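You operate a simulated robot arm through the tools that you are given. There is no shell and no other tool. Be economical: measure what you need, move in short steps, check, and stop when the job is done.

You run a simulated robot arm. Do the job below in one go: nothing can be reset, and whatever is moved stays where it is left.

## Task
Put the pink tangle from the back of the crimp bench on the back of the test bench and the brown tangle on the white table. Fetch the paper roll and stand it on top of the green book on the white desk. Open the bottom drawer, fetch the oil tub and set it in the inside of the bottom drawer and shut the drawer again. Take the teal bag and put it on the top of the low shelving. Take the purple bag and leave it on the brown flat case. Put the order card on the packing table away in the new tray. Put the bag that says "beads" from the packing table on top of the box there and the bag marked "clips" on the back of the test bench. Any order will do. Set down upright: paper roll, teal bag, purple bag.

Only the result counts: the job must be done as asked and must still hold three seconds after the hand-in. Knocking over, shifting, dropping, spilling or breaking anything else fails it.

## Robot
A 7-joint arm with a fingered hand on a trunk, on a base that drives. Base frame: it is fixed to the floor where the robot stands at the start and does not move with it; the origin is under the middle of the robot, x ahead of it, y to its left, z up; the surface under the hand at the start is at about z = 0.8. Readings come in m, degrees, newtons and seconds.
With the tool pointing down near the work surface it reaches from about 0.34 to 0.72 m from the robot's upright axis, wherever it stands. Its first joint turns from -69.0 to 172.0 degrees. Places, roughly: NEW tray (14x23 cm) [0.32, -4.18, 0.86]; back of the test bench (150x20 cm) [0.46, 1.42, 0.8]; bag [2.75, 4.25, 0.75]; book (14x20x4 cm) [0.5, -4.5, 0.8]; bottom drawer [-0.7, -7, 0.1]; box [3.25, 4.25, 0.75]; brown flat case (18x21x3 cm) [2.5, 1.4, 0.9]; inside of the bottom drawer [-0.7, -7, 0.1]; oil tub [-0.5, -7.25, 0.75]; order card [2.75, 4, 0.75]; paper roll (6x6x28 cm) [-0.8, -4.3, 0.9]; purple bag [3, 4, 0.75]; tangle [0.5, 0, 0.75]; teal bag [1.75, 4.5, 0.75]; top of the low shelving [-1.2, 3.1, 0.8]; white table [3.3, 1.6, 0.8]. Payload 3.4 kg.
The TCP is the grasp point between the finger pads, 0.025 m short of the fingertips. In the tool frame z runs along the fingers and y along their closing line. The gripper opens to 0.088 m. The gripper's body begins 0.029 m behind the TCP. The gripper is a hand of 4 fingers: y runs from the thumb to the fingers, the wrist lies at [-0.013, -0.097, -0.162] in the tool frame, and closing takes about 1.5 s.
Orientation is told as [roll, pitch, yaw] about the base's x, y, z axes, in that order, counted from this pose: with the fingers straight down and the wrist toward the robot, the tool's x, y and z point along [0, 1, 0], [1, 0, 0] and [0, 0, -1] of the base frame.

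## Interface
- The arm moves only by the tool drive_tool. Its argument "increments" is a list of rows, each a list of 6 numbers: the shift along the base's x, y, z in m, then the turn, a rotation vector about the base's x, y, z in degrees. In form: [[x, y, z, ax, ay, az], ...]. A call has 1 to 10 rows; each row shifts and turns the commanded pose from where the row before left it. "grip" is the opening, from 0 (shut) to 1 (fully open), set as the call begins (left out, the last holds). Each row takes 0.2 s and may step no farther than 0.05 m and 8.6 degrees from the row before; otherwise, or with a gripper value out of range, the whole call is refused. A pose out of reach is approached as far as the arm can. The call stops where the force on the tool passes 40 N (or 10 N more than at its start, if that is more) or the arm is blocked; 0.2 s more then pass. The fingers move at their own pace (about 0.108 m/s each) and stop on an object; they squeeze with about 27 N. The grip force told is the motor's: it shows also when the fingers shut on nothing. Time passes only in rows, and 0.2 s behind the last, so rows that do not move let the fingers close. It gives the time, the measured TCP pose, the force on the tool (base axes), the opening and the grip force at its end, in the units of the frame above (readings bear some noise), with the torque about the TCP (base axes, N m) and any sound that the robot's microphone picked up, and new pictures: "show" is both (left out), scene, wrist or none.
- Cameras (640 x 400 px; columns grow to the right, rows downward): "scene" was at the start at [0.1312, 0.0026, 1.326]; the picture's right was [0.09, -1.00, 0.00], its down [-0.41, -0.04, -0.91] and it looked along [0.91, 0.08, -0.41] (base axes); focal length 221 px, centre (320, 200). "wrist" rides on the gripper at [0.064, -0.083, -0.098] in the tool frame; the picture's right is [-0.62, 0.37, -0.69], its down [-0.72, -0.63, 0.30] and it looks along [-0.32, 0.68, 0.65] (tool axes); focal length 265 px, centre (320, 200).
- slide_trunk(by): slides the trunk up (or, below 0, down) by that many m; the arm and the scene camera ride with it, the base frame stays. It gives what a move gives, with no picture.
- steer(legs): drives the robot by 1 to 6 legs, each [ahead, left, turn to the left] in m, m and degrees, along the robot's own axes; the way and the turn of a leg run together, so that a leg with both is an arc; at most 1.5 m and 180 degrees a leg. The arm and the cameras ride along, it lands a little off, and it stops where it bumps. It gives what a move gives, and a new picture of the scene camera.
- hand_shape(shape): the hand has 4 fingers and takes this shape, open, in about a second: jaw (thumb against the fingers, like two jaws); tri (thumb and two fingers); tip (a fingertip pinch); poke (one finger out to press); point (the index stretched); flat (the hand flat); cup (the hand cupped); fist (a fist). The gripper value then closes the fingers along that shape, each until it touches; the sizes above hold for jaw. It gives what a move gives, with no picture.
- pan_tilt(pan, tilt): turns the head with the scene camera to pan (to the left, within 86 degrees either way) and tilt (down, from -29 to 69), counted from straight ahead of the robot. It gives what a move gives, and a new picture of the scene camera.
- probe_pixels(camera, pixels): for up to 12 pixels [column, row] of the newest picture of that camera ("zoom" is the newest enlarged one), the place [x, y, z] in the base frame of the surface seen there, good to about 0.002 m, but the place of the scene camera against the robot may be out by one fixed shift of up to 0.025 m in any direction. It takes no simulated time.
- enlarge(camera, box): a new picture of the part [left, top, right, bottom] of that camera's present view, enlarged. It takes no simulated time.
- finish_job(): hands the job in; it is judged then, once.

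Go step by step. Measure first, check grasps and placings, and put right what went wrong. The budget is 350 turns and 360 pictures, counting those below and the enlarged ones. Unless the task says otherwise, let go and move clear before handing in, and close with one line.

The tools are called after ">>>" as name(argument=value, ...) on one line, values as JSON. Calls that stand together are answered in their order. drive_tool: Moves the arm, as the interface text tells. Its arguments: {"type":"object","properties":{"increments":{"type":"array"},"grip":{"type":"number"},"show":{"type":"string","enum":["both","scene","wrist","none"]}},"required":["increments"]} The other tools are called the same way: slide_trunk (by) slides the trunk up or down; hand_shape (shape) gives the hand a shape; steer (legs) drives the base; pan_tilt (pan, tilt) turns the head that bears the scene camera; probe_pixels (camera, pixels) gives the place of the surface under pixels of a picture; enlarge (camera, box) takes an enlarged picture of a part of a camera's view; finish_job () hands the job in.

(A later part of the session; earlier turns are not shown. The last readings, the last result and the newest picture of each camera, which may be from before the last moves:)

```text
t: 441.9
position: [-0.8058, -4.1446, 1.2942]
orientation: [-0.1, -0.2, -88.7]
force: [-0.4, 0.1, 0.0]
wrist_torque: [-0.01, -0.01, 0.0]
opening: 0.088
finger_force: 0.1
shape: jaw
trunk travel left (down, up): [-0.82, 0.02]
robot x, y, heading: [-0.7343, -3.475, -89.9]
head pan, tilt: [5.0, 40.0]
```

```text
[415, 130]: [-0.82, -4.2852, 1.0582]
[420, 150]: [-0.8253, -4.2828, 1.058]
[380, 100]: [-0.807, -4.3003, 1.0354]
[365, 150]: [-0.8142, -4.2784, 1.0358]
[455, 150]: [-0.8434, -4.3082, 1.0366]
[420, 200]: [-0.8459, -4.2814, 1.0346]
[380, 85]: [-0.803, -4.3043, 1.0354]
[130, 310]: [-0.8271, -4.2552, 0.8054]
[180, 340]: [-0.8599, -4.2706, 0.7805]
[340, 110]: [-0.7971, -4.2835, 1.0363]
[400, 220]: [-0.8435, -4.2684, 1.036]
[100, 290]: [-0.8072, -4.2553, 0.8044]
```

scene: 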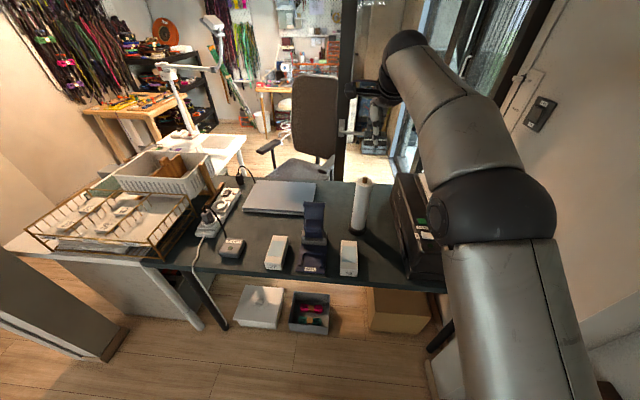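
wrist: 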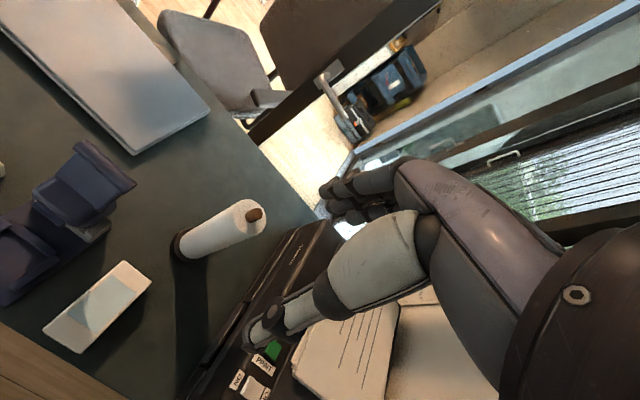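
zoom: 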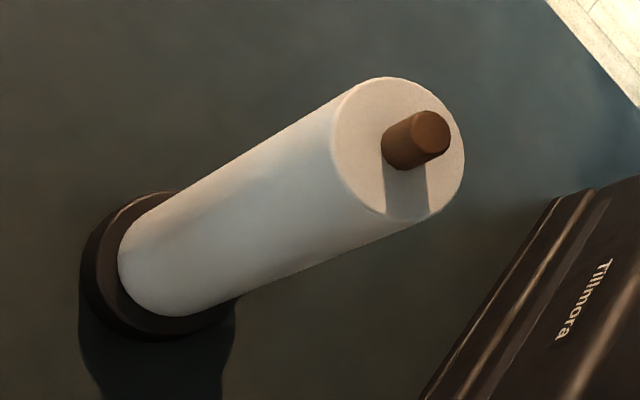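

The whole holder is one 28 cm object (0.779–1.06) with its foot, roll top at 1.036 and centre (-0.822, -4.287). I move over it.

>>> steer(legs=[[0.145, -0.012, 0]])

>>> drive_tool(increments=[[0, 0, -0.04, 0, 0, 0], [0, 0, -0.04, 0, 0, 0], [0, 0, 0, 0, 0, 0]], show="wrist")

```text
t: 443.2
position: [-0.8191, -4.2894, 1.2954]
orientation: [-0.1, -0.1, -88.7]
force: [0.7, -1.4, -1.2]
wrist_torque: [0.0, 0.0, -0.04]
opening: 0.0878
finger_force: 0.0
shape: jaw
trunk travel left (down, up): [-0.82, 0.02]
robot x, y, heading: [-0.7424, -3.6244, -89.6]
head pan, tilt: [5.0, 40.0]
```

scene: 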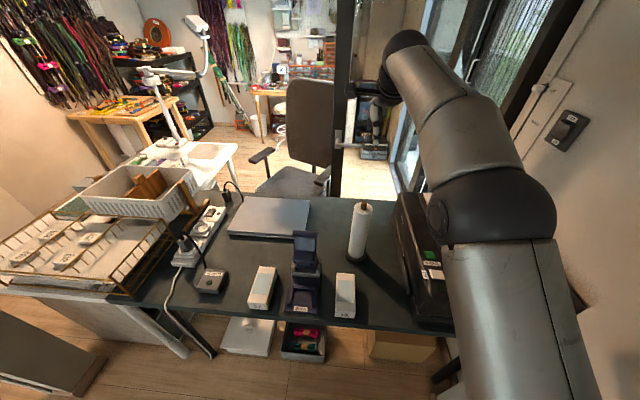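

```text
t: 444.1
position: [-0.8173, -4.2879, 1.215]
orientation: [-0.1, -0.2, -88.7]
force: [-0.7, 0.8, -0.2]
wrist_torque: [0.02, 0.01, 0.0]
opening: 0.0876
finger_force: 0.0
shape: jaw
trunk travel left (down, up): [-0.82, 0.02]
robot x, y, heading: [-0.7446, -3.622, -89.5]
head pan, tilt: [5.0, 40.0]
```

wrist: 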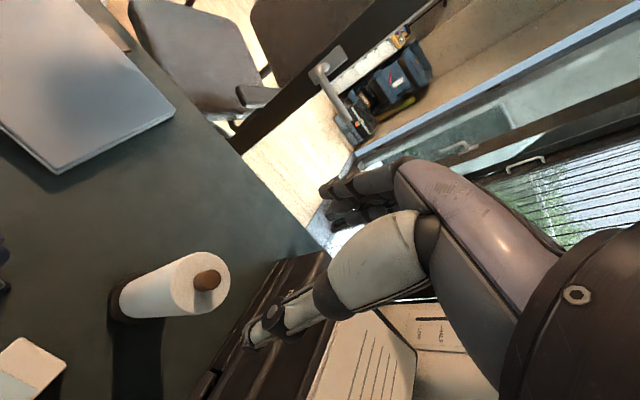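

>>> probe_pixels(camera="wrist", pixels=[[285, 260], [250, 300], [225, 340], [200, 258], [228, 285], [180, 262], [205, 312], [172, 285], [208, 280]])

```text
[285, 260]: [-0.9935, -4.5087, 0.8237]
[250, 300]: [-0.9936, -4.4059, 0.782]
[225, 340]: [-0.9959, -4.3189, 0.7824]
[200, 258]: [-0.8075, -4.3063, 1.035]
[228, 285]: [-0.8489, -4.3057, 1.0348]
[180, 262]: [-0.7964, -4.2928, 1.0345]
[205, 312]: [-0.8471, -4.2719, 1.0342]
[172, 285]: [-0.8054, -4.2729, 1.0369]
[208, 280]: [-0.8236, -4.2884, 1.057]
```

Centre confirmed (-0.823, -4.288). I descend to TCP z≈1.037.

>>> drive_tool(increments=[[-0.006, 0, -0.04, 0, 0, 0], [0, 0, -0.045, 0, 0, 0], [0, 0, -0.045, 0, 0, 0], [0, 0, -0.03, 0, 0, 0], [0, 0, -0.015, 0, 0, 0], [0, 0, 0, 0, 0, 0]], show="wrist")

```text
t: 445.4
position: [-0.8246, -4.2897, 1.0385]
orientation: [0.0, -0.3, -88.7]
force: [0.4, 0.4, 0.7]
wrist_torque: [0.03, 0.02, -0.02]
opening: 0.0877
finger_force: 0.0
shape: jaw
trunk travel left (down, up): [-0.82, 0.02]
robot x, y, heading: [-0.7426, -3.6212, -89.7]
head pan, tilt: [5.0, 40.0]
```

wrist: 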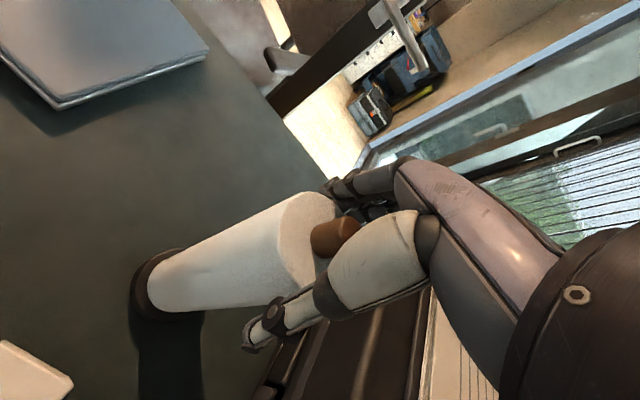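

>>> drive_tool(increments=[[0.001, 0.001, -0.004, 0, 0, 0], [0, 0, -0.004, 0, 0, 0], [0, 0, 0, 0, 0, 0]], show="none")

>>> drive_tool(increments=[[0, 0, 0, 0, 0, 0], [0, 0, 0, 0, 0, 0], [0, 0, 0, 0, 0, 0], [0, 0, 0, 0, 0, 0], [0, 0, 0, 0, 0, 0], [0, 0, 0, 0, 0, 0], [0, 0, 0, 0, 0, 0]], grip=0, show="wrist")

```text
t: 446.2
position: [-0.824, -4.2881, 1.0316]
orientation: [0.0, -0.1, -88.8]
force: [0.5, 0.7, -0.1]
wrist_torque: [0.03, 0.05, -0.04]
opening: 0.0876
finger_force: 0.0
shape: jaw
trunk travel left (down, up): [-0.82, 0.02]
robot x, y, heading: [-0.7423, -3.6259, -89.7]
head pan, tilt: [5.0, 40.0]
```

```text
t: 447.9
position: [-0.8241, -4.2888, 1.0304]
orientation: [-0.1, -0.2, -88.7]
force: [0.9, 0.4, -0.4]
wrist_torque: [0.0, 0.01, 0.03]
opening: 0.0511
finger_force: 27.4
shape: jaw
trunk travel left (down, up): [-0.82, 0.02]
robot x, y, heading: [-0.7398, -3.6231, -90.0]
head pan, tilt: [5.0, 40.0]
```

wrist: 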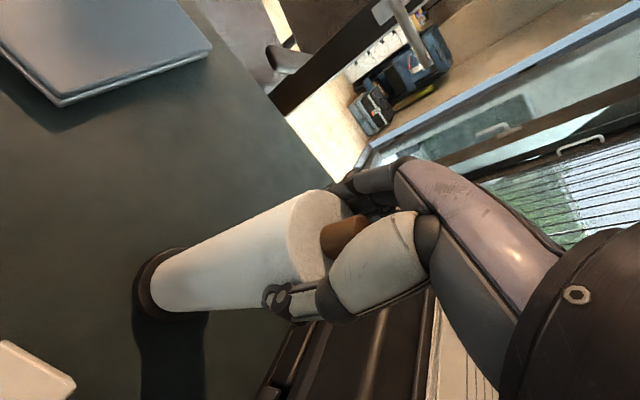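

Gripped at 51 mm. I lift it 12 cm and check whether the foot comes along.

>>> drive_tool(increments=[[0, 0, 0.02, 0, 0, 0], [0, 0, 0.03, 0, 0, 0], [0, 0, 0.035, 0, 0, 0], [0, 0, 0.035, 0, 0, 0], [0, 0, 0, 0, 0, 0]], show="both")

```text
t: 449.1
position: [-0.825, -4.2888, 1.151]
orientation: [-0.1, -0.1, -88.8]
force: [0.1, -0.4, -2.8]
wrist_torque: [0.0, 0.0, -0.04]
opening: 0.0511
finger_force: 27.0
shape: jaw
trunk travel left (down, up): [-0.82, 0.02]
robot x, y, heading: [-0.7394, -3.626, -89.8]
head pan, tilt: [5.0, 40.0]
```

scene: 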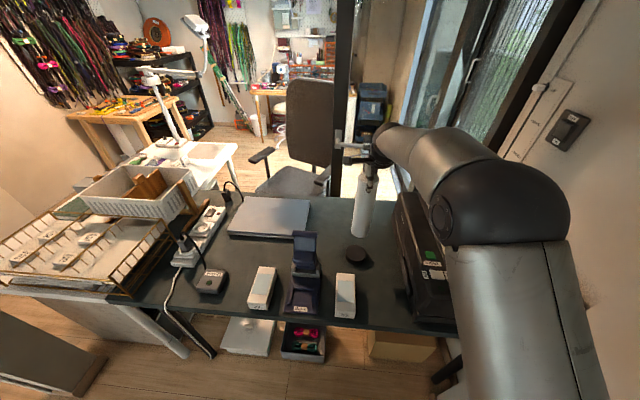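
wrist: 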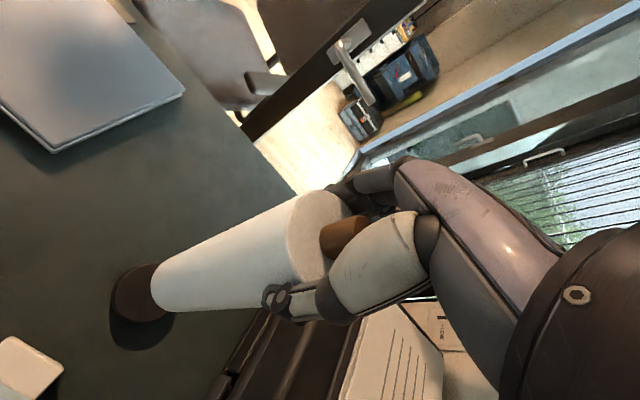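

The foot disc stayed on the desk (358,257); only roll plus core came. I look at its lower end.

>>> enlarge(camera="scene", box=[310, 150, 410, 280])

>>> probe_pixels(camera="scene", pixels=[[359, 232], [359, 237], [360, 222], [357, 248], [357, 258], [365, 195]])

```text
3.08 times, centred on (360, 215) of scene
```

zoom: 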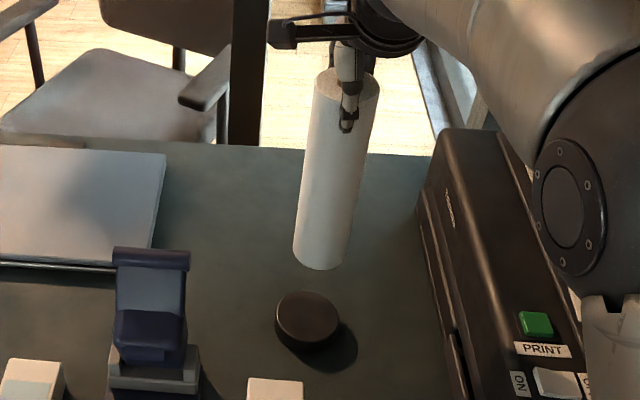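

```text
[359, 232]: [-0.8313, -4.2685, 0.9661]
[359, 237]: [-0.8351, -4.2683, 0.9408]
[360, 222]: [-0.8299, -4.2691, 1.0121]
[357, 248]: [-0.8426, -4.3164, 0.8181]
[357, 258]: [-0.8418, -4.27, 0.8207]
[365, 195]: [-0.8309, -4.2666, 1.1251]
```

The roll's bottom is flat paper, about 0.225 below the TCP. Now I back off and look at the doorway left of the pillar.

>>> steer(legs=[[-0.75, 0, 0], [0, 0.9, 0]])

>>> pan_tilt(pan=30, tilt=35)

```text
t: 457.4
position: [0.0636, -3.5537, 1.1499]
orientation: [-0.1, -0.1, -89.6]
force: [0.1, -0.5, -3.4]
wrist_torque: [-0.01, -0.01, 0.02]
opening: 0.0513
finger_force: 26.6
shape: jaw
trunk travel left (down, up): [-0.82, 0.02]
robot x, y, heading: [0.1566, -2.8868, -90.6]
head pan, tilt: [5.0, 40.0]
```

scene: 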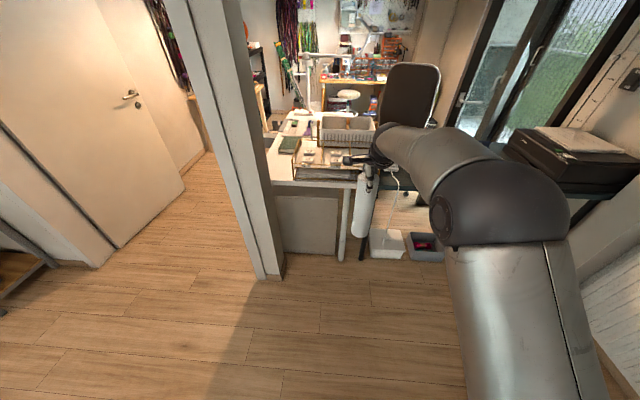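

```text
t: 458.3
position: [0.0627, -3.5539, 1.1507]
orientation: [-0.1, -0.2, -89.5]
force: [-0.2, -0.4, -2.6]
wrist_torque: [0.01, -0.02, 0.0]
opening: 0.0511
finger_force: 26.5
shape: jaw
trunk travel left (down, up): [-0.82, 0.02]
robot x, y, heading: [0.1532, -2.891, -90.7]
head pan, tilt: [30.0, 35.0]
```

scene: 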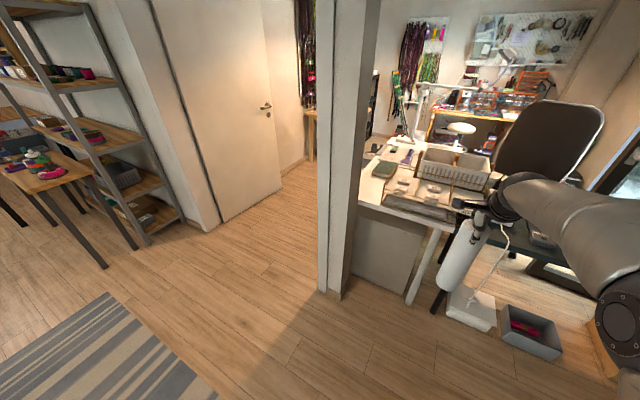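

>>> probe_pixels(camera="scene", pixels=[[322, 288], [345, 290], [210, 228], [225, 218], [282, 188], [305, 160], [350, 270], [375, 150], [360, 190], [335, 250], [150, 235], [385, 225]])

```text
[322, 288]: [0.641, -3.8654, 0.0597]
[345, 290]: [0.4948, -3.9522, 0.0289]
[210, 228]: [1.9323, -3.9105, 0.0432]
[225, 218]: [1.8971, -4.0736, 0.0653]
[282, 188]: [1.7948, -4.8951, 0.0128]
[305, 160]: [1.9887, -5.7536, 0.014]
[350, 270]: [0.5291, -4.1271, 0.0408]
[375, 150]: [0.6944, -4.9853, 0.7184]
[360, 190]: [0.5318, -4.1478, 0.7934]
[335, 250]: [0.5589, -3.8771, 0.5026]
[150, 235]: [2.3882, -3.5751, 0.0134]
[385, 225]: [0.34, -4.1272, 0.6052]
```

The door opening spans x 0.65–1.8. I retract the arm, shift left to x≈1.28, turn to face -x, then slip sideways through.

>>> drive_tool(increments=[[0, 0.03, 0, 0, 0, 0], [0, 0.04, 0, 0, 0, 0], [0, 0.04, 0, 0, 0, 0], [0, 0.04, 0, 0, 0, 0], [0, 0, 0, 0, 0, 0]], show="none")

>>> steer(legs=[[-0.1, 1.12, 0], [0, 0, -89.5]])

>>> pan_tilt(pan=60, tilt=40)

```text
t: 459.5
position: [0.0626, -3.4024, 1.1497]
orientation: [-0.1, -0.1, -89.6]
force: [-0.3, 0.2, -3.0]
wrist_torque: [0.01, 0.01, -0.04]
opening: 0.051
finger_force: 27.1
shape: jaw
trunk travel left (down, up): [-0.82, 0.02]
robot x, y, heading: [0.1525, -2.8892, -90.4]
head pan, tilt: [30.0, 35.0]
```

```text
t: 469.1
position: [0.7533, -2.6977, 1.1504]
orientation: [-0.1, -0.1, -178.7]
force: [0.3, 0.3, -3.1]
wrist_torque: [0.0, -0.03, 0.0]
opening: 0.0511
finger_force: 26.8
shape: jaw
trunk travel left (down, up): [-0.82, 0.02]
robot x, y, heading: [1.2672, -2.7846, -180.0]
head pan, tilt: [30.0, 35.0]
```

scene: 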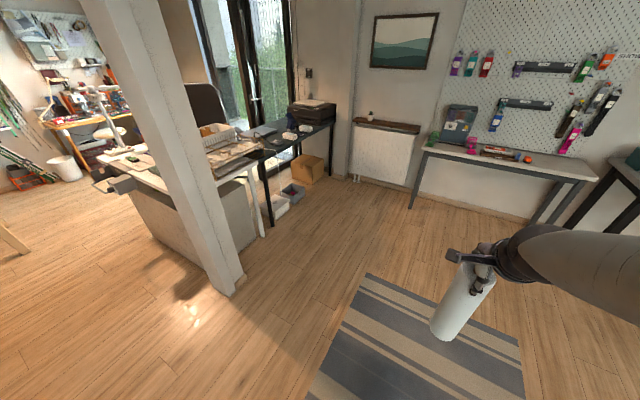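

```text
t: 470.0
position: [0.7549, -2.6961, 1.1494]
orientation: [-0.1, -0.1, -178.7]
force: [0.2, 0.0, -2.2]
wrist_torque: [0.03, 0.02, 0.01]
opening: 0.0507
finger_force: 27.0
shape: jaw
trunk travel left (down, up): [-0.82, 0.02]
robot x, y, heading: [1.27, -2.782, -179.5]
head pan, tilt: [60.0, 40.0]
```

scene: 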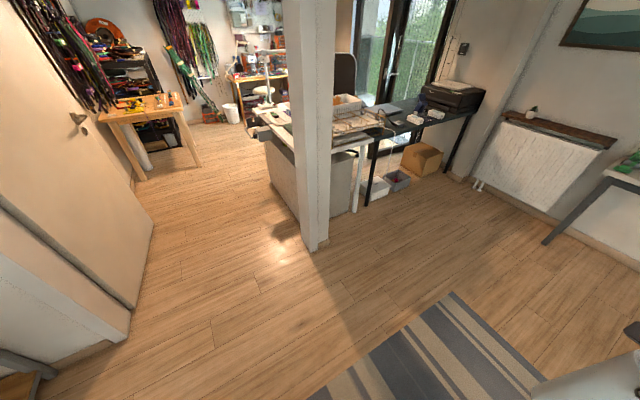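

>>> probe_pixels(camera="scene", pixels=[[142, 178], [198, 163], [150, 115], [130, 305], [155, 225], [270, 160], [300, 210], [285, 125], [275, 110]])

```text
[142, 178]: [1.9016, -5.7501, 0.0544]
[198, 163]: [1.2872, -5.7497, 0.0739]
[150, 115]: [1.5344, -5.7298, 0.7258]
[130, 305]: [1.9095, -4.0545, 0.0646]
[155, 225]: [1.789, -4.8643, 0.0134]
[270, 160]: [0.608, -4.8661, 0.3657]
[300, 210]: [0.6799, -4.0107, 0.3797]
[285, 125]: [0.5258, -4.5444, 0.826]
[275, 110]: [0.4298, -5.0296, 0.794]
```

>>> steer(legs=[[-0.04, 0, 0], [0, 0.9, 0], [0, 0.86, 0]])

>>> pan_tilt(pan=10, tilt=45)

```text
t: 479.4
position: [0.7926, -4.4518, 1.1503]
orientation: [-0.2, -0.2, -179.5]
force: [0.6, -0.2, -3.6]
wrist_torque: [0.0, 0.02, -0.01]
opening: 0.0508
finger_force: 26.7
shape: jaw
trunk travel left (down, up): [-0.82, 0.02]
robot x, y, heading: [1.3068, -4.5435, 179.5]
head pan, tilt: [60.0, 40.0]
```

scene: 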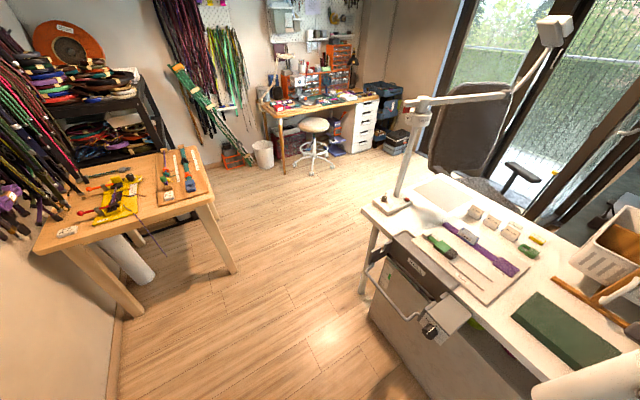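

```text
t: 480.6
position: [0.792, -4.4526, 1.1505]
orientation: [0.2, -0.2, -179.6]
force: [0.3, -0.1, -3.9]
wrist_torque: [-0.04, -0.02, -0.02]
opening: 0.0507
finger_force: 26.5
shape: jaw
trunk travel left (down, up): [-0.82, 0.02]
robot x, y, heading: [1.3049, -4.5453, 179.3]
head pan, tilt: [10.0, 45.0]
```

scene: 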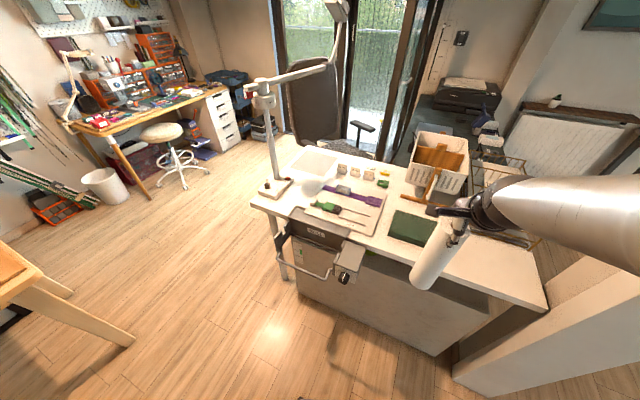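

The book is right ahead at (412,228). I measure it with the wrist camera.

>>> drive_tool(increments=[[-0.03, 0, 0, 0, 0, 0]], show="wrist")

>>> probe_pixels(camera="scene", pixels=[[396, 212], [388, 238], [425, 248], [434, 220], [412, 228], [415, 200], [425, 195], [440, 180]])

```text
t: 481.0
position: [0.76, -4.4538, 1.1481]
orientation: [-0.2, 0.1, -179.5]
force: [-0.7, 0.8, -3.6]
wrist_torque: [-0.03, -0.01, 0.0]
opening: 0.0509
finger_force: 27.5
shape: jaw
trunk travel left (down, up): [-0.82, 0.02]
robot x, y, heading: [1.3043, -4.5422, 179.4]
head pan, tilt: [10.0, 45.0]
```

wrist: 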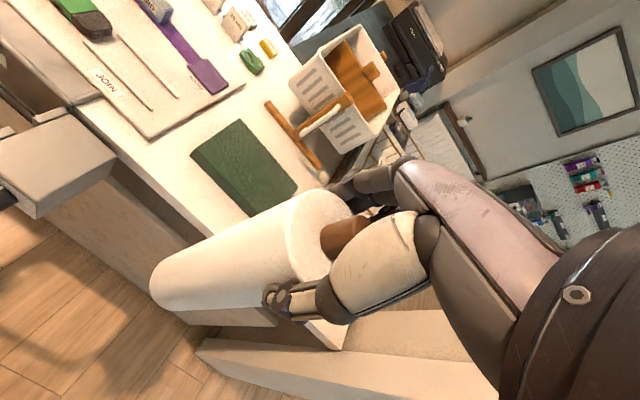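

```text
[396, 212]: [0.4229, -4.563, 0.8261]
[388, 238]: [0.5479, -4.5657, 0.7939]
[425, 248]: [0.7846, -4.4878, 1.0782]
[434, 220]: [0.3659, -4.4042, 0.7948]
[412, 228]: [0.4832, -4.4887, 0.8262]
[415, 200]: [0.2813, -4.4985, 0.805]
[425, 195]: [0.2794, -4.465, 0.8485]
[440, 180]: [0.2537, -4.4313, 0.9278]
```

>>> probe_pixels(camera="wrist", pixels=[[195, 155], [242, 123], [294, 186], [252, 210], [240, 170], [325, 180], [270, 105]])

```text
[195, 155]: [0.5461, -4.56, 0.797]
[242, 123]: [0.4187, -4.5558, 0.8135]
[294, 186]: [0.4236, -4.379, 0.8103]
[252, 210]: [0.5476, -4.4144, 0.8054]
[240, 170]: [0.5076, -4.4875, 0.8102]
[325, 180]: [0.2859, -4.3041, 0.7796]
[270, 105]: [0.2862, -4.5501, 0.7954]
```

>>> probe_pixels(camera="scene", pixels=[[345, 280], [348, 260], [315, 272], [282, 240], [310, 230], [335, 240], [420, 340], [500, 310]])

```text
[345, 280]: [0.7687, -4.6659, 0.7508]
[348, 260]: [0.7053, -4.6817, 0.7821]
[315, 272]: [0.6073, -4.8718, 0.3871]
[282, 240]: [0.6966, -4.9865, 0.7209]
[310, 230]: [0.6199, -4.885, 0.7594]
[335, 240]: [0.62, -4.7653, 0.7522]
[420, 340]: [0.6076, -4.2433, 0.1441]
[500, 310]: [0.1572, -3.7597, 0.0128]
```

The desk's clamp sticks out to x≈0.79, so I advance only 0.13 m and reach the rest with the arm.

>>> steer(legs=[[0.13, 0.0, 0.5]])

>>> drive_tool(increments=[[-0.04, -0.004, 0, 0, 0, 0], [-0.04, -0.004, 0, 0, 0, 0], [-0.04, -0.004, 0, 0, 0, 0], [-0.02, -0.004, 0, 0, 0, 0], [0, 0, 0, 0, 0, 0]], show="none")

```text
t: 482.3
position: [0.6347, -4.4562, 1.1517]
orientation: [-0.2, -0.2, -178.9]
force: [1.3, -1.2, -2.8]
wrist_torque: [0.02, 0.0, 0.02]
opening: 0.0509
finger_force: 26.6
shape: jaw
trunk travel left (down, up): [-0.82, 0.02]
robot x, y, heading: [1.1787, -4.5399, 180.1]
head pan, tilt: [10.0, 45.0]
```

scene: 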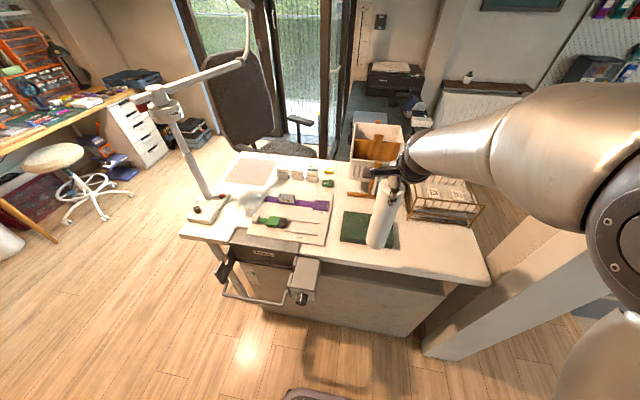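

```text
t: 483.5
position: [0.4926, -4.4745, 1.1489]
orientation: [-0.1, -0.1, -179.0]
force: [-0.9, 0.5, -3.2]
wrist_torque: [0.03, -0.02, 0.01]
opening: 0.0509
finger_force: 26.9
shape: jaw
trunk travel left (down, up): [-0.82, 0.02]
robot x, y, heading: [1.1769, -4.5498, 179.8]
head pan, tilt: [10.0, 45.0]
```

Over the book. I lower to TCP z ≈1.045, then feel for contact.

>>> drive_tool(increments=[[-0.005, 0, -0.04, 0, 0, 0], [-0.003, 0, -0.04, 0, 0, 0], [0, 0, -0.02, 0, 0, 0], [0, 0, 0, 0, 0, 0]], show="both")

>>> enlarge(camera="scene", box=[310, 130, 450, 260])

```text
t: 484.5
position: [0.4881, -4.4749, 1.0575]
orientation: [0.0, -1.0, -178.9]
force: [-0.7, -0.2, 27.8]
wrist_torque: [0.06, 0.04, 0.0]
opening: 0.0504
finger_force: 27.1
shape: jaw
trunk travel left (down, up): [-0.82, 0.02]
robot x, y, heading: [1.1739, -4.5438, 180.0]
head pan, tilt: [10.0, 45.0]
```

scene: 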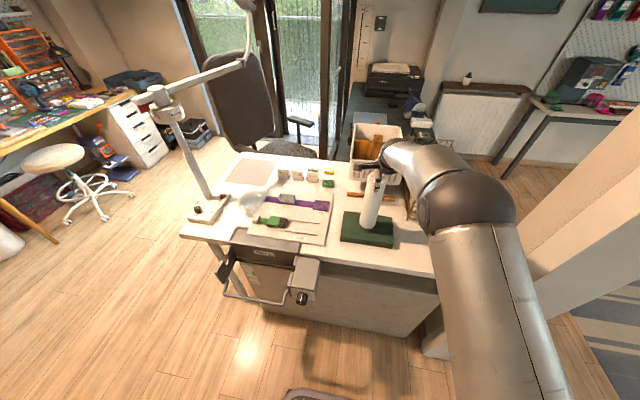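
wrist: 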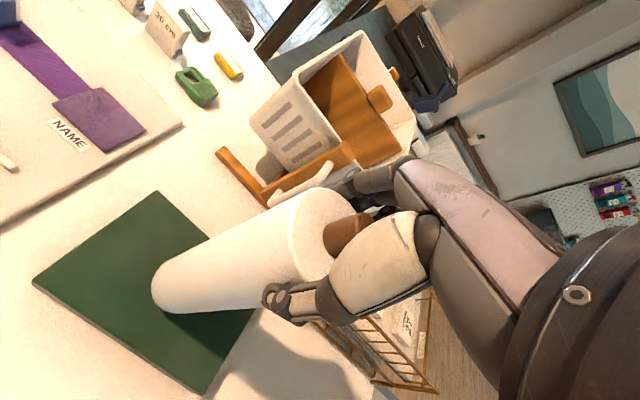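

```text
3.08 times, centred on (380, 195) of scene
```

zoom: 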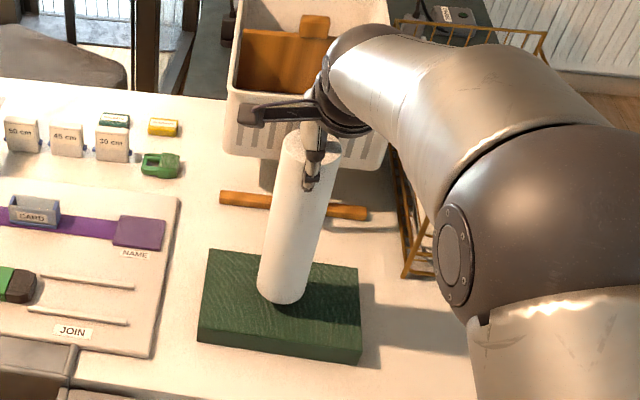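

Contact on the book at TCP 1.0575. I relax to a light contact and release.

>>> drive_tool(increments=[[0, 0, 0.006, 0, 0, 0], [0, 0, 0, 0, 0, 0]], show="none")

```text
t: 485.1
position: [0.4895, -4.4738, 1.0578]
orientation: [-0.1, -0.3, -178.9]
force: [-2.1, 0.0, 15.3]
wrist_torque: [0.03, 0.28, 0.02]
opening: 0.0506
finger_force: 27.0
shape: jaw
trunk travel left (down, up): [-0.82, 0.02]
robot x, y, heading: [1.1757, -4.5439, 179.9]
head pan, tilt: [10.0, 45.0]
```

>>> drive_tool(increments=[[0.001, 0, 0.003, 0, 0, 0], [0, 0, 0, 0, 0, 0]], show="none")

```text
t: 485.7
position: [0.4897, -4.4728, 1.0571]
orientation: [-0.2, 0.0, -179.0]
force: [-1.7, 0.7, 4.5]
wrist_torque: [0.01, 0.31, -0.01]
opening: 0.0506
finger_force: 26.9
shape: jaw
trunk travel left (down, up): [-0.82, 0.02]
robot x, y, heading: [1.1781, -4.5424, 180.0]
head pan, tilt: [10.0, 45.0]
```

>>> probe_pixels(camera="zoom", pixels=[[306, 175], [298, 215], [290, 255], [284, 290]])

```text
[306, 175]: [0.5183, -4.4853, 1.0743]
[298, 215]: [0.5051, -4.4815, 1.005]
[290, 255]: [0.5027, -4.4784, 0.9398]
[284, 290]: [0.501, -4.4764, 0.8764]
```

Lean is under 2°, well within its stability. I open the hand.

>>> drive_tool(increments=[[0, 0, 0, 0, 0, 0], [0, 0, 0, 0, 0, 0], [0, 0, 0, 0, 0, 0], [0, 0, 0, 0, 0, 0], [0, 0, 0, 0, 0, 0]], grip=1, show="both")

```text
t: 486.9
position: [0.4876, -4.4735, 1.0596]
orientation: [-0.2, -0.1, -178.9]
force: [-1.5, 0.5, 0.7]
wrist_torque: [0.0, -0.03, -0.03]
opening: 0.088
finger_force: 0.1
shape: jaw
trunk travel left (down, up): [-0.82, 0.02]
robot x, y, heading: [1.1769, -4.5435, 180.0]
head pan, tilt: [10.0, 45.0]
```

scene: 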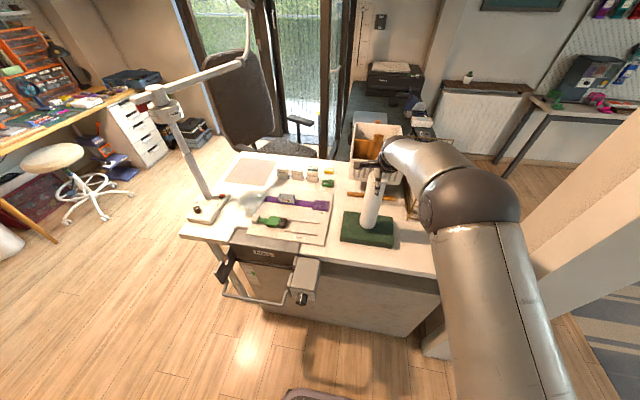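
wrist: 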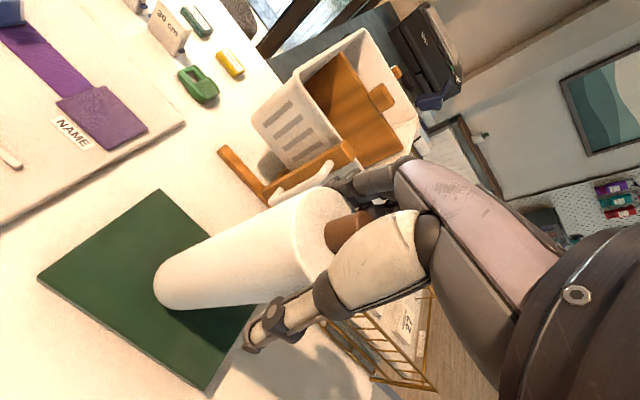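

>>> enlarge(camera="wrist", box=[220, 150, 440, 370])

>>> probe_pixels(camera="wrist", pixels=[[310, 190], [298, 210], [300, 250], [320, 270], [345, 230], [165, 290], [270, 330], [345, 185]])

```text
1.82 times, centred on (330, 260) of wrist
```

zoom: 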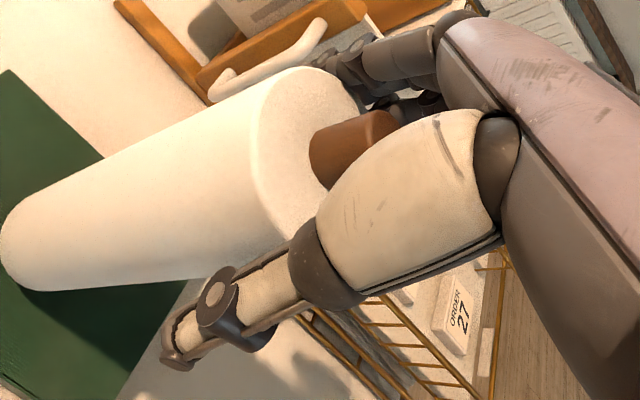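

```text
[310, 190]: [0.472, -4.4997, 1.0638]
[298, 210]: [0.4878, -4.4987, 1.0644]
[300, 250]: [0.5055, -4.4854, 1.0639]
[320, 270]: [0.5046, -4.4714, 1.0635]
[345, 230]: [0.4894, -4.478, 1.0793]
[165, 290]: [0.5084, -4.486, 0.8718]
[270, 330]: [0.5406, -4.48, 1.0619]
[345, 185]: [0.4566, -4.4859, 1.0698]
```

Roll is upright, centred in the open hand. I rise straight up, then withdraw.

>>> drive_tool(increments=[[-0.003, 0, 0.01, 0, 0, 0], [0, 0, 0.03, 0, 0, 0], [0, 0, 0.04, 0, 0, 0], [0, 0, 0.04, 0, 0, 0], [0.02, 0, 0.02, 0, 0, 0], [0.04, 0, 0, 0, 0, 0], [0.04, 0, 0, 0, 0, 0]], show="both")

```text
t: 488.5
position: [0.5888, -4.4733, 1.2003]
orientation: [0.0, -0.4, -178.9]
force: [-0.3, -0.4, -0.6]
wrist_torque: [-0.02, 0.01, -0.02]
opening: 0.0877
finger_force: 0.1
shape: jaw
trunk travel left (down, up): [-0.82, 0.02]
robot x, y, heading: [1.1796, -4.5429, 180.2]
head pan, tilt: [10.0, 45.0]
```

scene: 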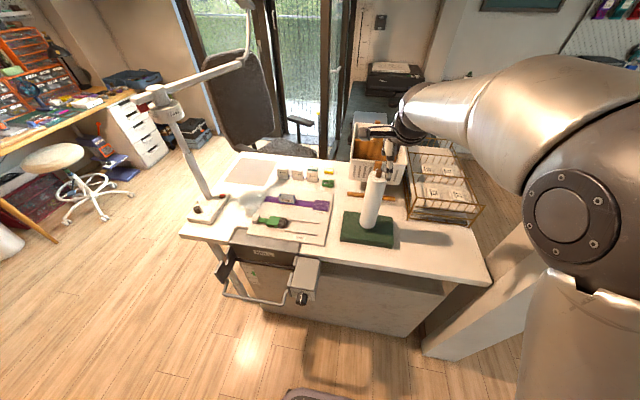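
wrist: 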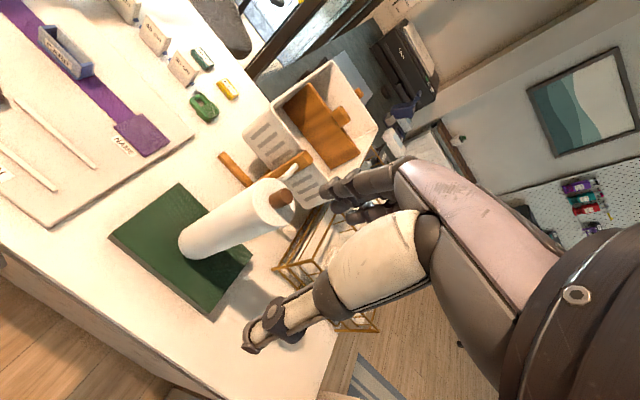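

The paper roll stands on the book. Now I look toward the drawer unit in the back left.

>>> pan_tilt(pan=40, tilt=35)

>>> enlarge(camera="scene", box=[200, 20, 520, 220])

```text
t: 489.4
position: [0.5858, -4.4742, 1.198]
orientation: [-0.1, -0.2, -178.8]
force: [0.3, 0.2, 0.8]
wrist_torque: [0.04, 0.01, 0.01]
opening: 0.0876
finger_force: 0.1
shape: jaw
trunk travel left (down, up): [-0.82, 0.02]
robot x, y, heading: [1.1778, -4.5437, 180.1]
head pan, tilt: [40.0, 35.0]
```

scene: 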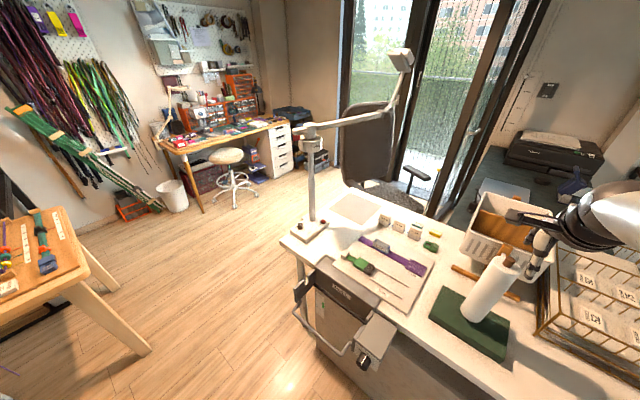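

```text
2.00 times, centred on (360, 120) of scene
```

zoom: 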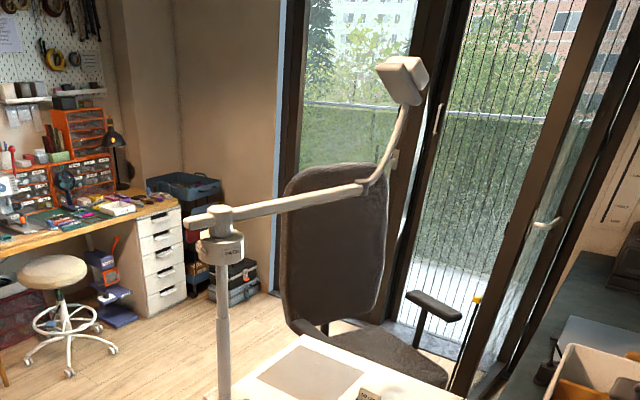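

>>> probe_pixels(camera="scene", pixels=[[278, 175], [290, 130], [262, 135], [235, 205], [205, 210], [232, 155], [160, 148], [275, 125], [310, 240], [175, 205], [300, 160], [290, 165]])

>>> enlarge(camera="scene", box=[150, 60, 310, 220])

```text
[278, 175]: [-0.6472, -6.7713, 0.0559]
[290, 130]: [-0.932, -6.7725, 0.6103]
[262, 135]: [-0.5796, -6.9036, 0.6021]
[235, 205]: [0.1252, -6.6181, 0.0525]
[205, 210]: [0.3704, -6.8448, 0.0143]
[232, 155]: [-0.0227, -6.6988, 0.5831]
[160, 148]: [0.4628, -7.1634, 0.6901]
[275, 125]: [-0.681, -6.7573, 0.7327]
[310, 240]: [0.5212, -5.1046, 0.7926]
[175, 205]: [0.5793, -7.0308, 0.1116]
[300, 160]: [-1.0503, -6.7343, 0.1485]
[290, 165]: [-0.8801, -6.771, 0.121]
```

```text
2.50 times, centred on (230, 140) of scene
```

zoom: 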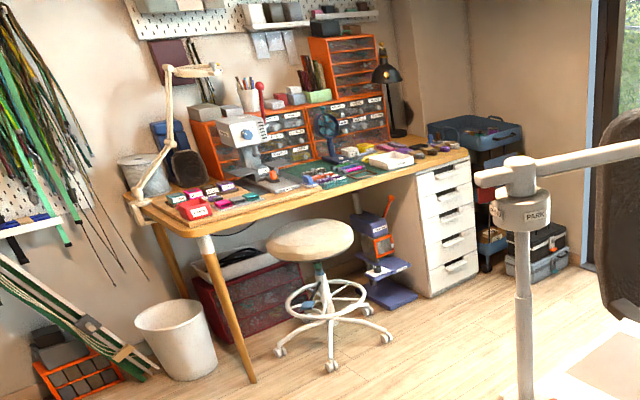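

Drawer unit: x -0.95…-0.6, front y≈-6.77, bench z≈0.72; stool at (0.05,-6.7). I back off, turn left, and snake past the desk's end.

>>> steer(legs=[[-0.1, 0, 0], [0, 0, 90], [0.75, -0.25, 0], [0.45, -0.45, 0]])

>>> pan_tilt(pan=-25, tilt=40)

```text
t: 501.6
position: [0.5534, -6.3747, 1.1991]
orientation: [-0.2, -0.3, -86.9]
force: [0.4, -0.4, 0.0]
wrist_torque: [-0.01, 0.01, -0.03]
opening: 0.0877
finger_force: 0.1
shape: jaw
trunk travel left (down, up): [-0.82, 0.02]
robot x, y, heading: [0.6033, -5.7754, -87.9]
head pan, tilt: [40.0, 35.0]
```

scene: 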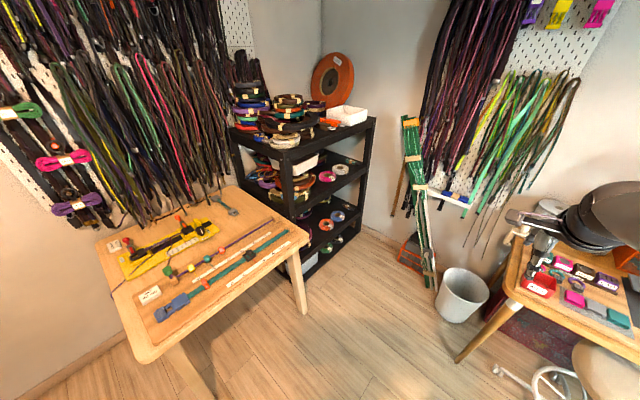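

```text
t: 502.9
position: [0.5547, -6.3762, 1.1978]
orientation: [-0.1, -0.2, -86.9]
force: [1.3, -0.2, 0.2]
wrist_torque: [0.04, 0.04, 0.0]
opening: 0.0877
finger_force: 0.0
shape: jaw
trunk travel left (down, up): [-0.82, 0.02]
robot x, y, heading: [0.5979, -5.7783, -87.8]
head pan, tilt: [-25.0, 40.0]
```

scene: 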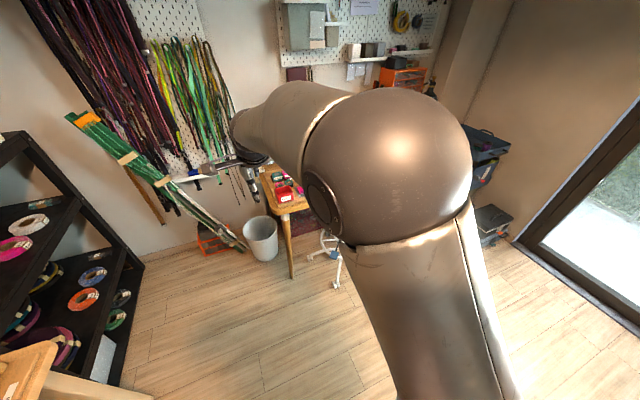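

>>> pan_tilt(pan=-80, tilt=35)

```text
t: 504.2
position: [0.5541, -6.3739, 1.1988]
orientation: [-0.1, -0.3, -86.9]
force: [0.2, 0.3, 0.8]
wrist_torque: [-0.02, 0.0, -0.01]
opening: 0.0878
finger_force: 0.0
shape: jaw
trunk travel left (down, up): [-0.82, 0.02]
robot x, y, heading: [0.601, -5.7793, -87.8]
head pan, tilt: [-80.0, 35.0]
```

scene: 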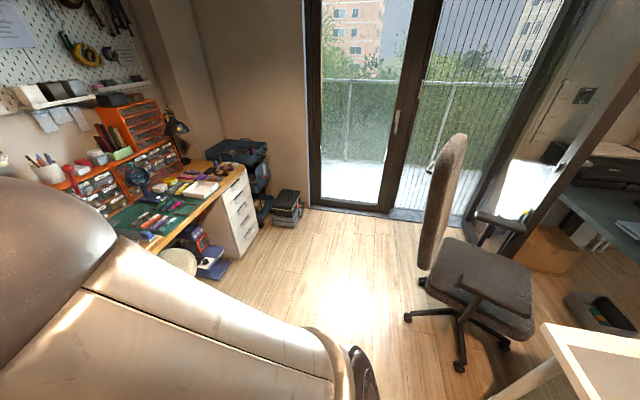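

>>> probe_pixels(camera="scene", pixels=[[408, 318], [440, 290], [422, 270], [460, 365], [425, 200], [242, 255], [220, 275], [255, 240], [180, 245], [244, 165]])

>>> enlarge(camera="scene", box=[90, 120, 310, 300])

```text
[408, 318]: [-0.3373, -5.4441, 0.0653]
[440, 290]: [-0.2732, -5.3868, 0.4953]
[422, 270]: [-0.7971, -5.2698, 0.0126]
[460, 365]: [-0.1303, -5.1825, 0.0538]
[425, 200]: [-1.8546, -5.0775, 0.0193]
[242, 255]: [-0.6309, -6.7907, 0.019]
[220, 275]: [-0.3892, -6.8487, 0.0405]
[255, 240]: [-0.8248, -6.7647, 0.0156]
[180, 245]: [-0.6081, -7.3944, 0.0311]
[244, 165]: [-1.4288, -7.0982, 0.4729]
```

```text
2.22 times, centred on (200, 210) of scene
```

zoom: 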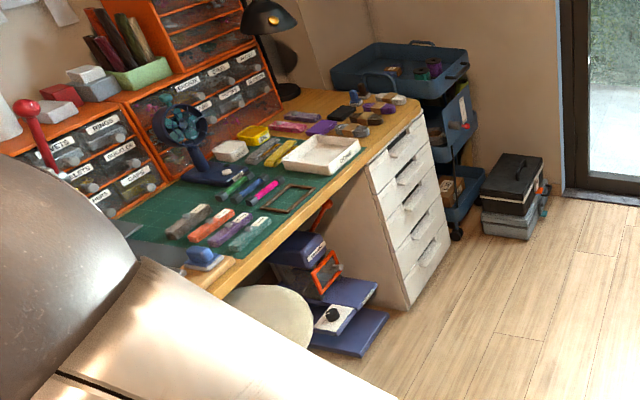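

Chair wheels reach y -5.445; I keep to y≈-5.95 and go right to x≈-0.6.

>>> steer(legs=[[0.17, 0, -2.2], [0, -0.6, 0], [0, -0.6, 0]])

>>> pan_tilt(pan=5, tilt=45)

```text
t: 511.5
position: [-0.6517, -6.5232, 1.1981]
orientation: [-0.1, -0.2, -90.1]
force: [0.9, -1.0, -0.9]
wrist_torque: [0.03, -0.06, -0.01]
opening: 0.0877
finger_force: 0.0
shape: jaw
trunk travel left (down, up): [-0.82, 0.02]
robot x, y, heading: [-0.5687, -5.9303, -91.2]
head pan, tilt: [-80.0, 35.0]
```

scene: 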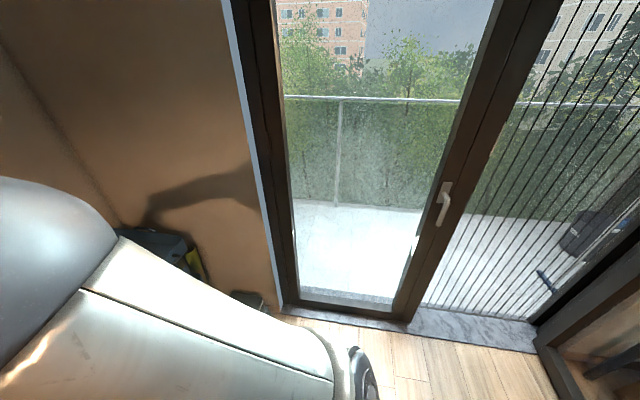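

```text
t: 513.1
position: [-0.6513, -6.5232, 1.1984]
orientation: [0.0, -0.2, -90.1]
force: [-0.1, 0.0, 0.0]
wrist_torque: [0.02, 0.04, -0.02]
opening: 0.0878
finger_force: 0.0
shape: jaw
trunk travel left (down, up): [-0.82, 0.02]
robot x, y, heading: [-0.5699, -5.9312, -91.1]
head pan, tilt: [5.0, 45.0]
```

scene: 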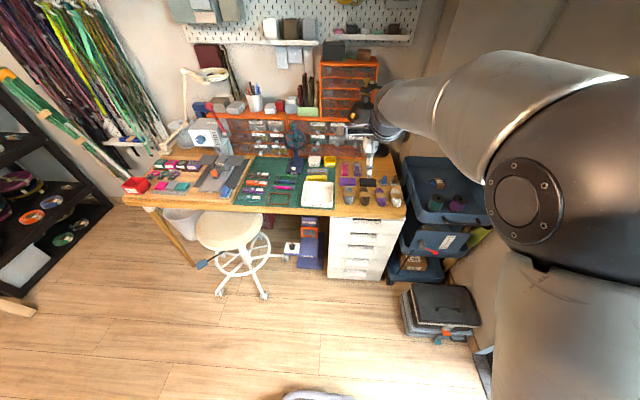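

>>> enlarge(camera="scene", box=[230, 110, 430, 290])

>>> enlarge(camera="scene", box=[320, 205, 420, 290])

>>> enlarge(camera="scene", box=[270, 140, 410, 220])

```text
2.22 times, centred on (330, 200) of scene
```

zoom: 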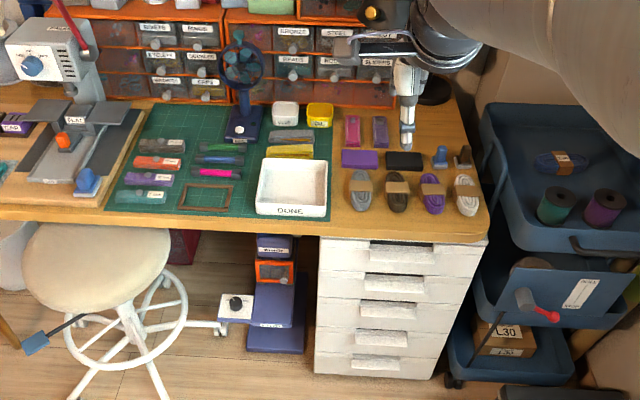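

```text
4.71 times, centred on (370, 248) of scene
```

zoom: 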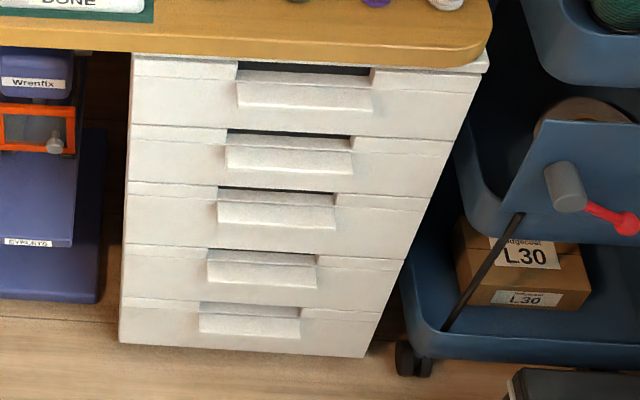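

```text
4.57 times, centred on (340, 180) of scene
```

zoom: 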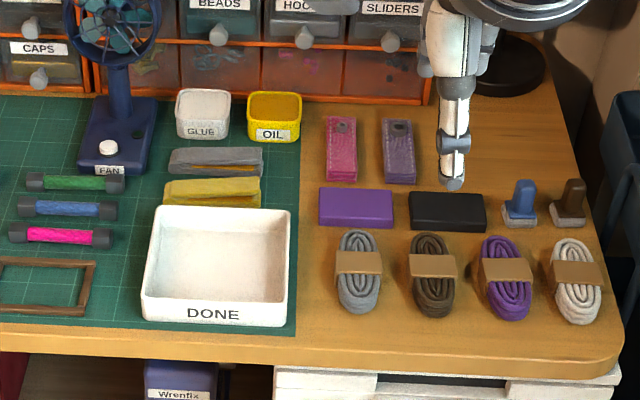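

OIL tub is the yellow one at scene (330,166). The drawers have projecting pull lips. I measure them.

>>> probe_pixels(camera="scene", pixels=[[351, 265], [351, 267], [353, 271], [353, 275], [353, 279], [330, 268], [385, 278], [353, 252], [353, 258], [329, 163], [329, 170], [345, 250]])

>>> enlarge(camera="scene", box=[325, 240, 395, 285])

```text
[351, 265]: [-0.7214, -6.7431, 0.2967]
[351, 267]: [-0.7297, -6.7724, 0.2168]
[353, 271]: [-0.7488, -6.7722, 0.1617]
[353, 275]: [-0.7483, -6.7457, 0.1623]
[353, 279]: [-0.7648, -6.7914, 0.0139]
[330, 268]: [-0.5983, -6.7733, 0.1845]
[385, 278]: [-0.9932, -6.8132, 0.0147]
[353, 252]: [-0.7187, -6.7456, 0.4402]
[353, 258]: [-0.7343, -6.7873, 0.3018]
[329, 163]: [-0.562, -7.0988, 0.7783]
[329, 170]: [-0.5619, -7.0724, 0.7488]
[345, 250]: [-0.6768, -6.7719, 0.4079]
```

```text
8.89 times, centred on (360, 262) of scene
```

zoom: 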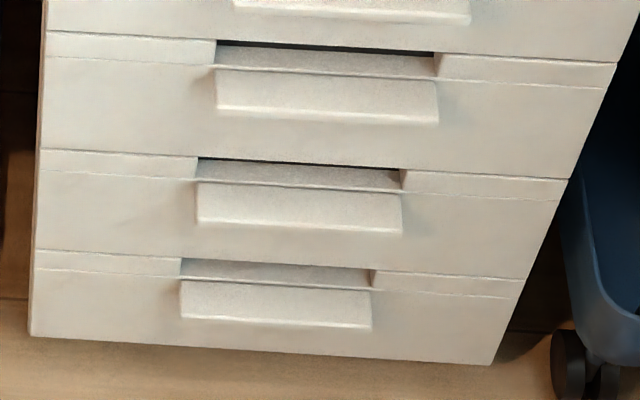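

>>> probe_pixels(camera="zoom", pixels=[[275, 262], [275, 268], [275, 276], [275, 284], [275, 292], [275, 302], [275, 314], [275, 322], [275, 332], [120, 290], [185, 300], [370, 310]])

```text
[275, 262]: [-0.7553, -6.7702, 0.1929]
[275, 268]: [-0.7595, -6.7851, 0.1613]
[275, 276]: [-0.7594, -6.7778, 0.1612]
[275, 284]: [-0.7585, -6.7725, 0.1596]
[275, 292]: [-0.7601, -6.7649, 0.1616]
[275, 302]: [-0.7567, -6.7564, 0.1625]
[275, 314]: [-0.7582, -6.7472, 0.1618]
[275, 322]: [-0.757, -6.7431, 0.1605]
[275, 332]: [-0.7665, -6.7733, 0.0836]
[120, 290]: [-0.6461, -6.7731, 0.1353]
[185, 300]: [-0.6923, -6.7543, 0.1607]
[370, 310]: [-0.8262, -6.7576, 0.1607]
```

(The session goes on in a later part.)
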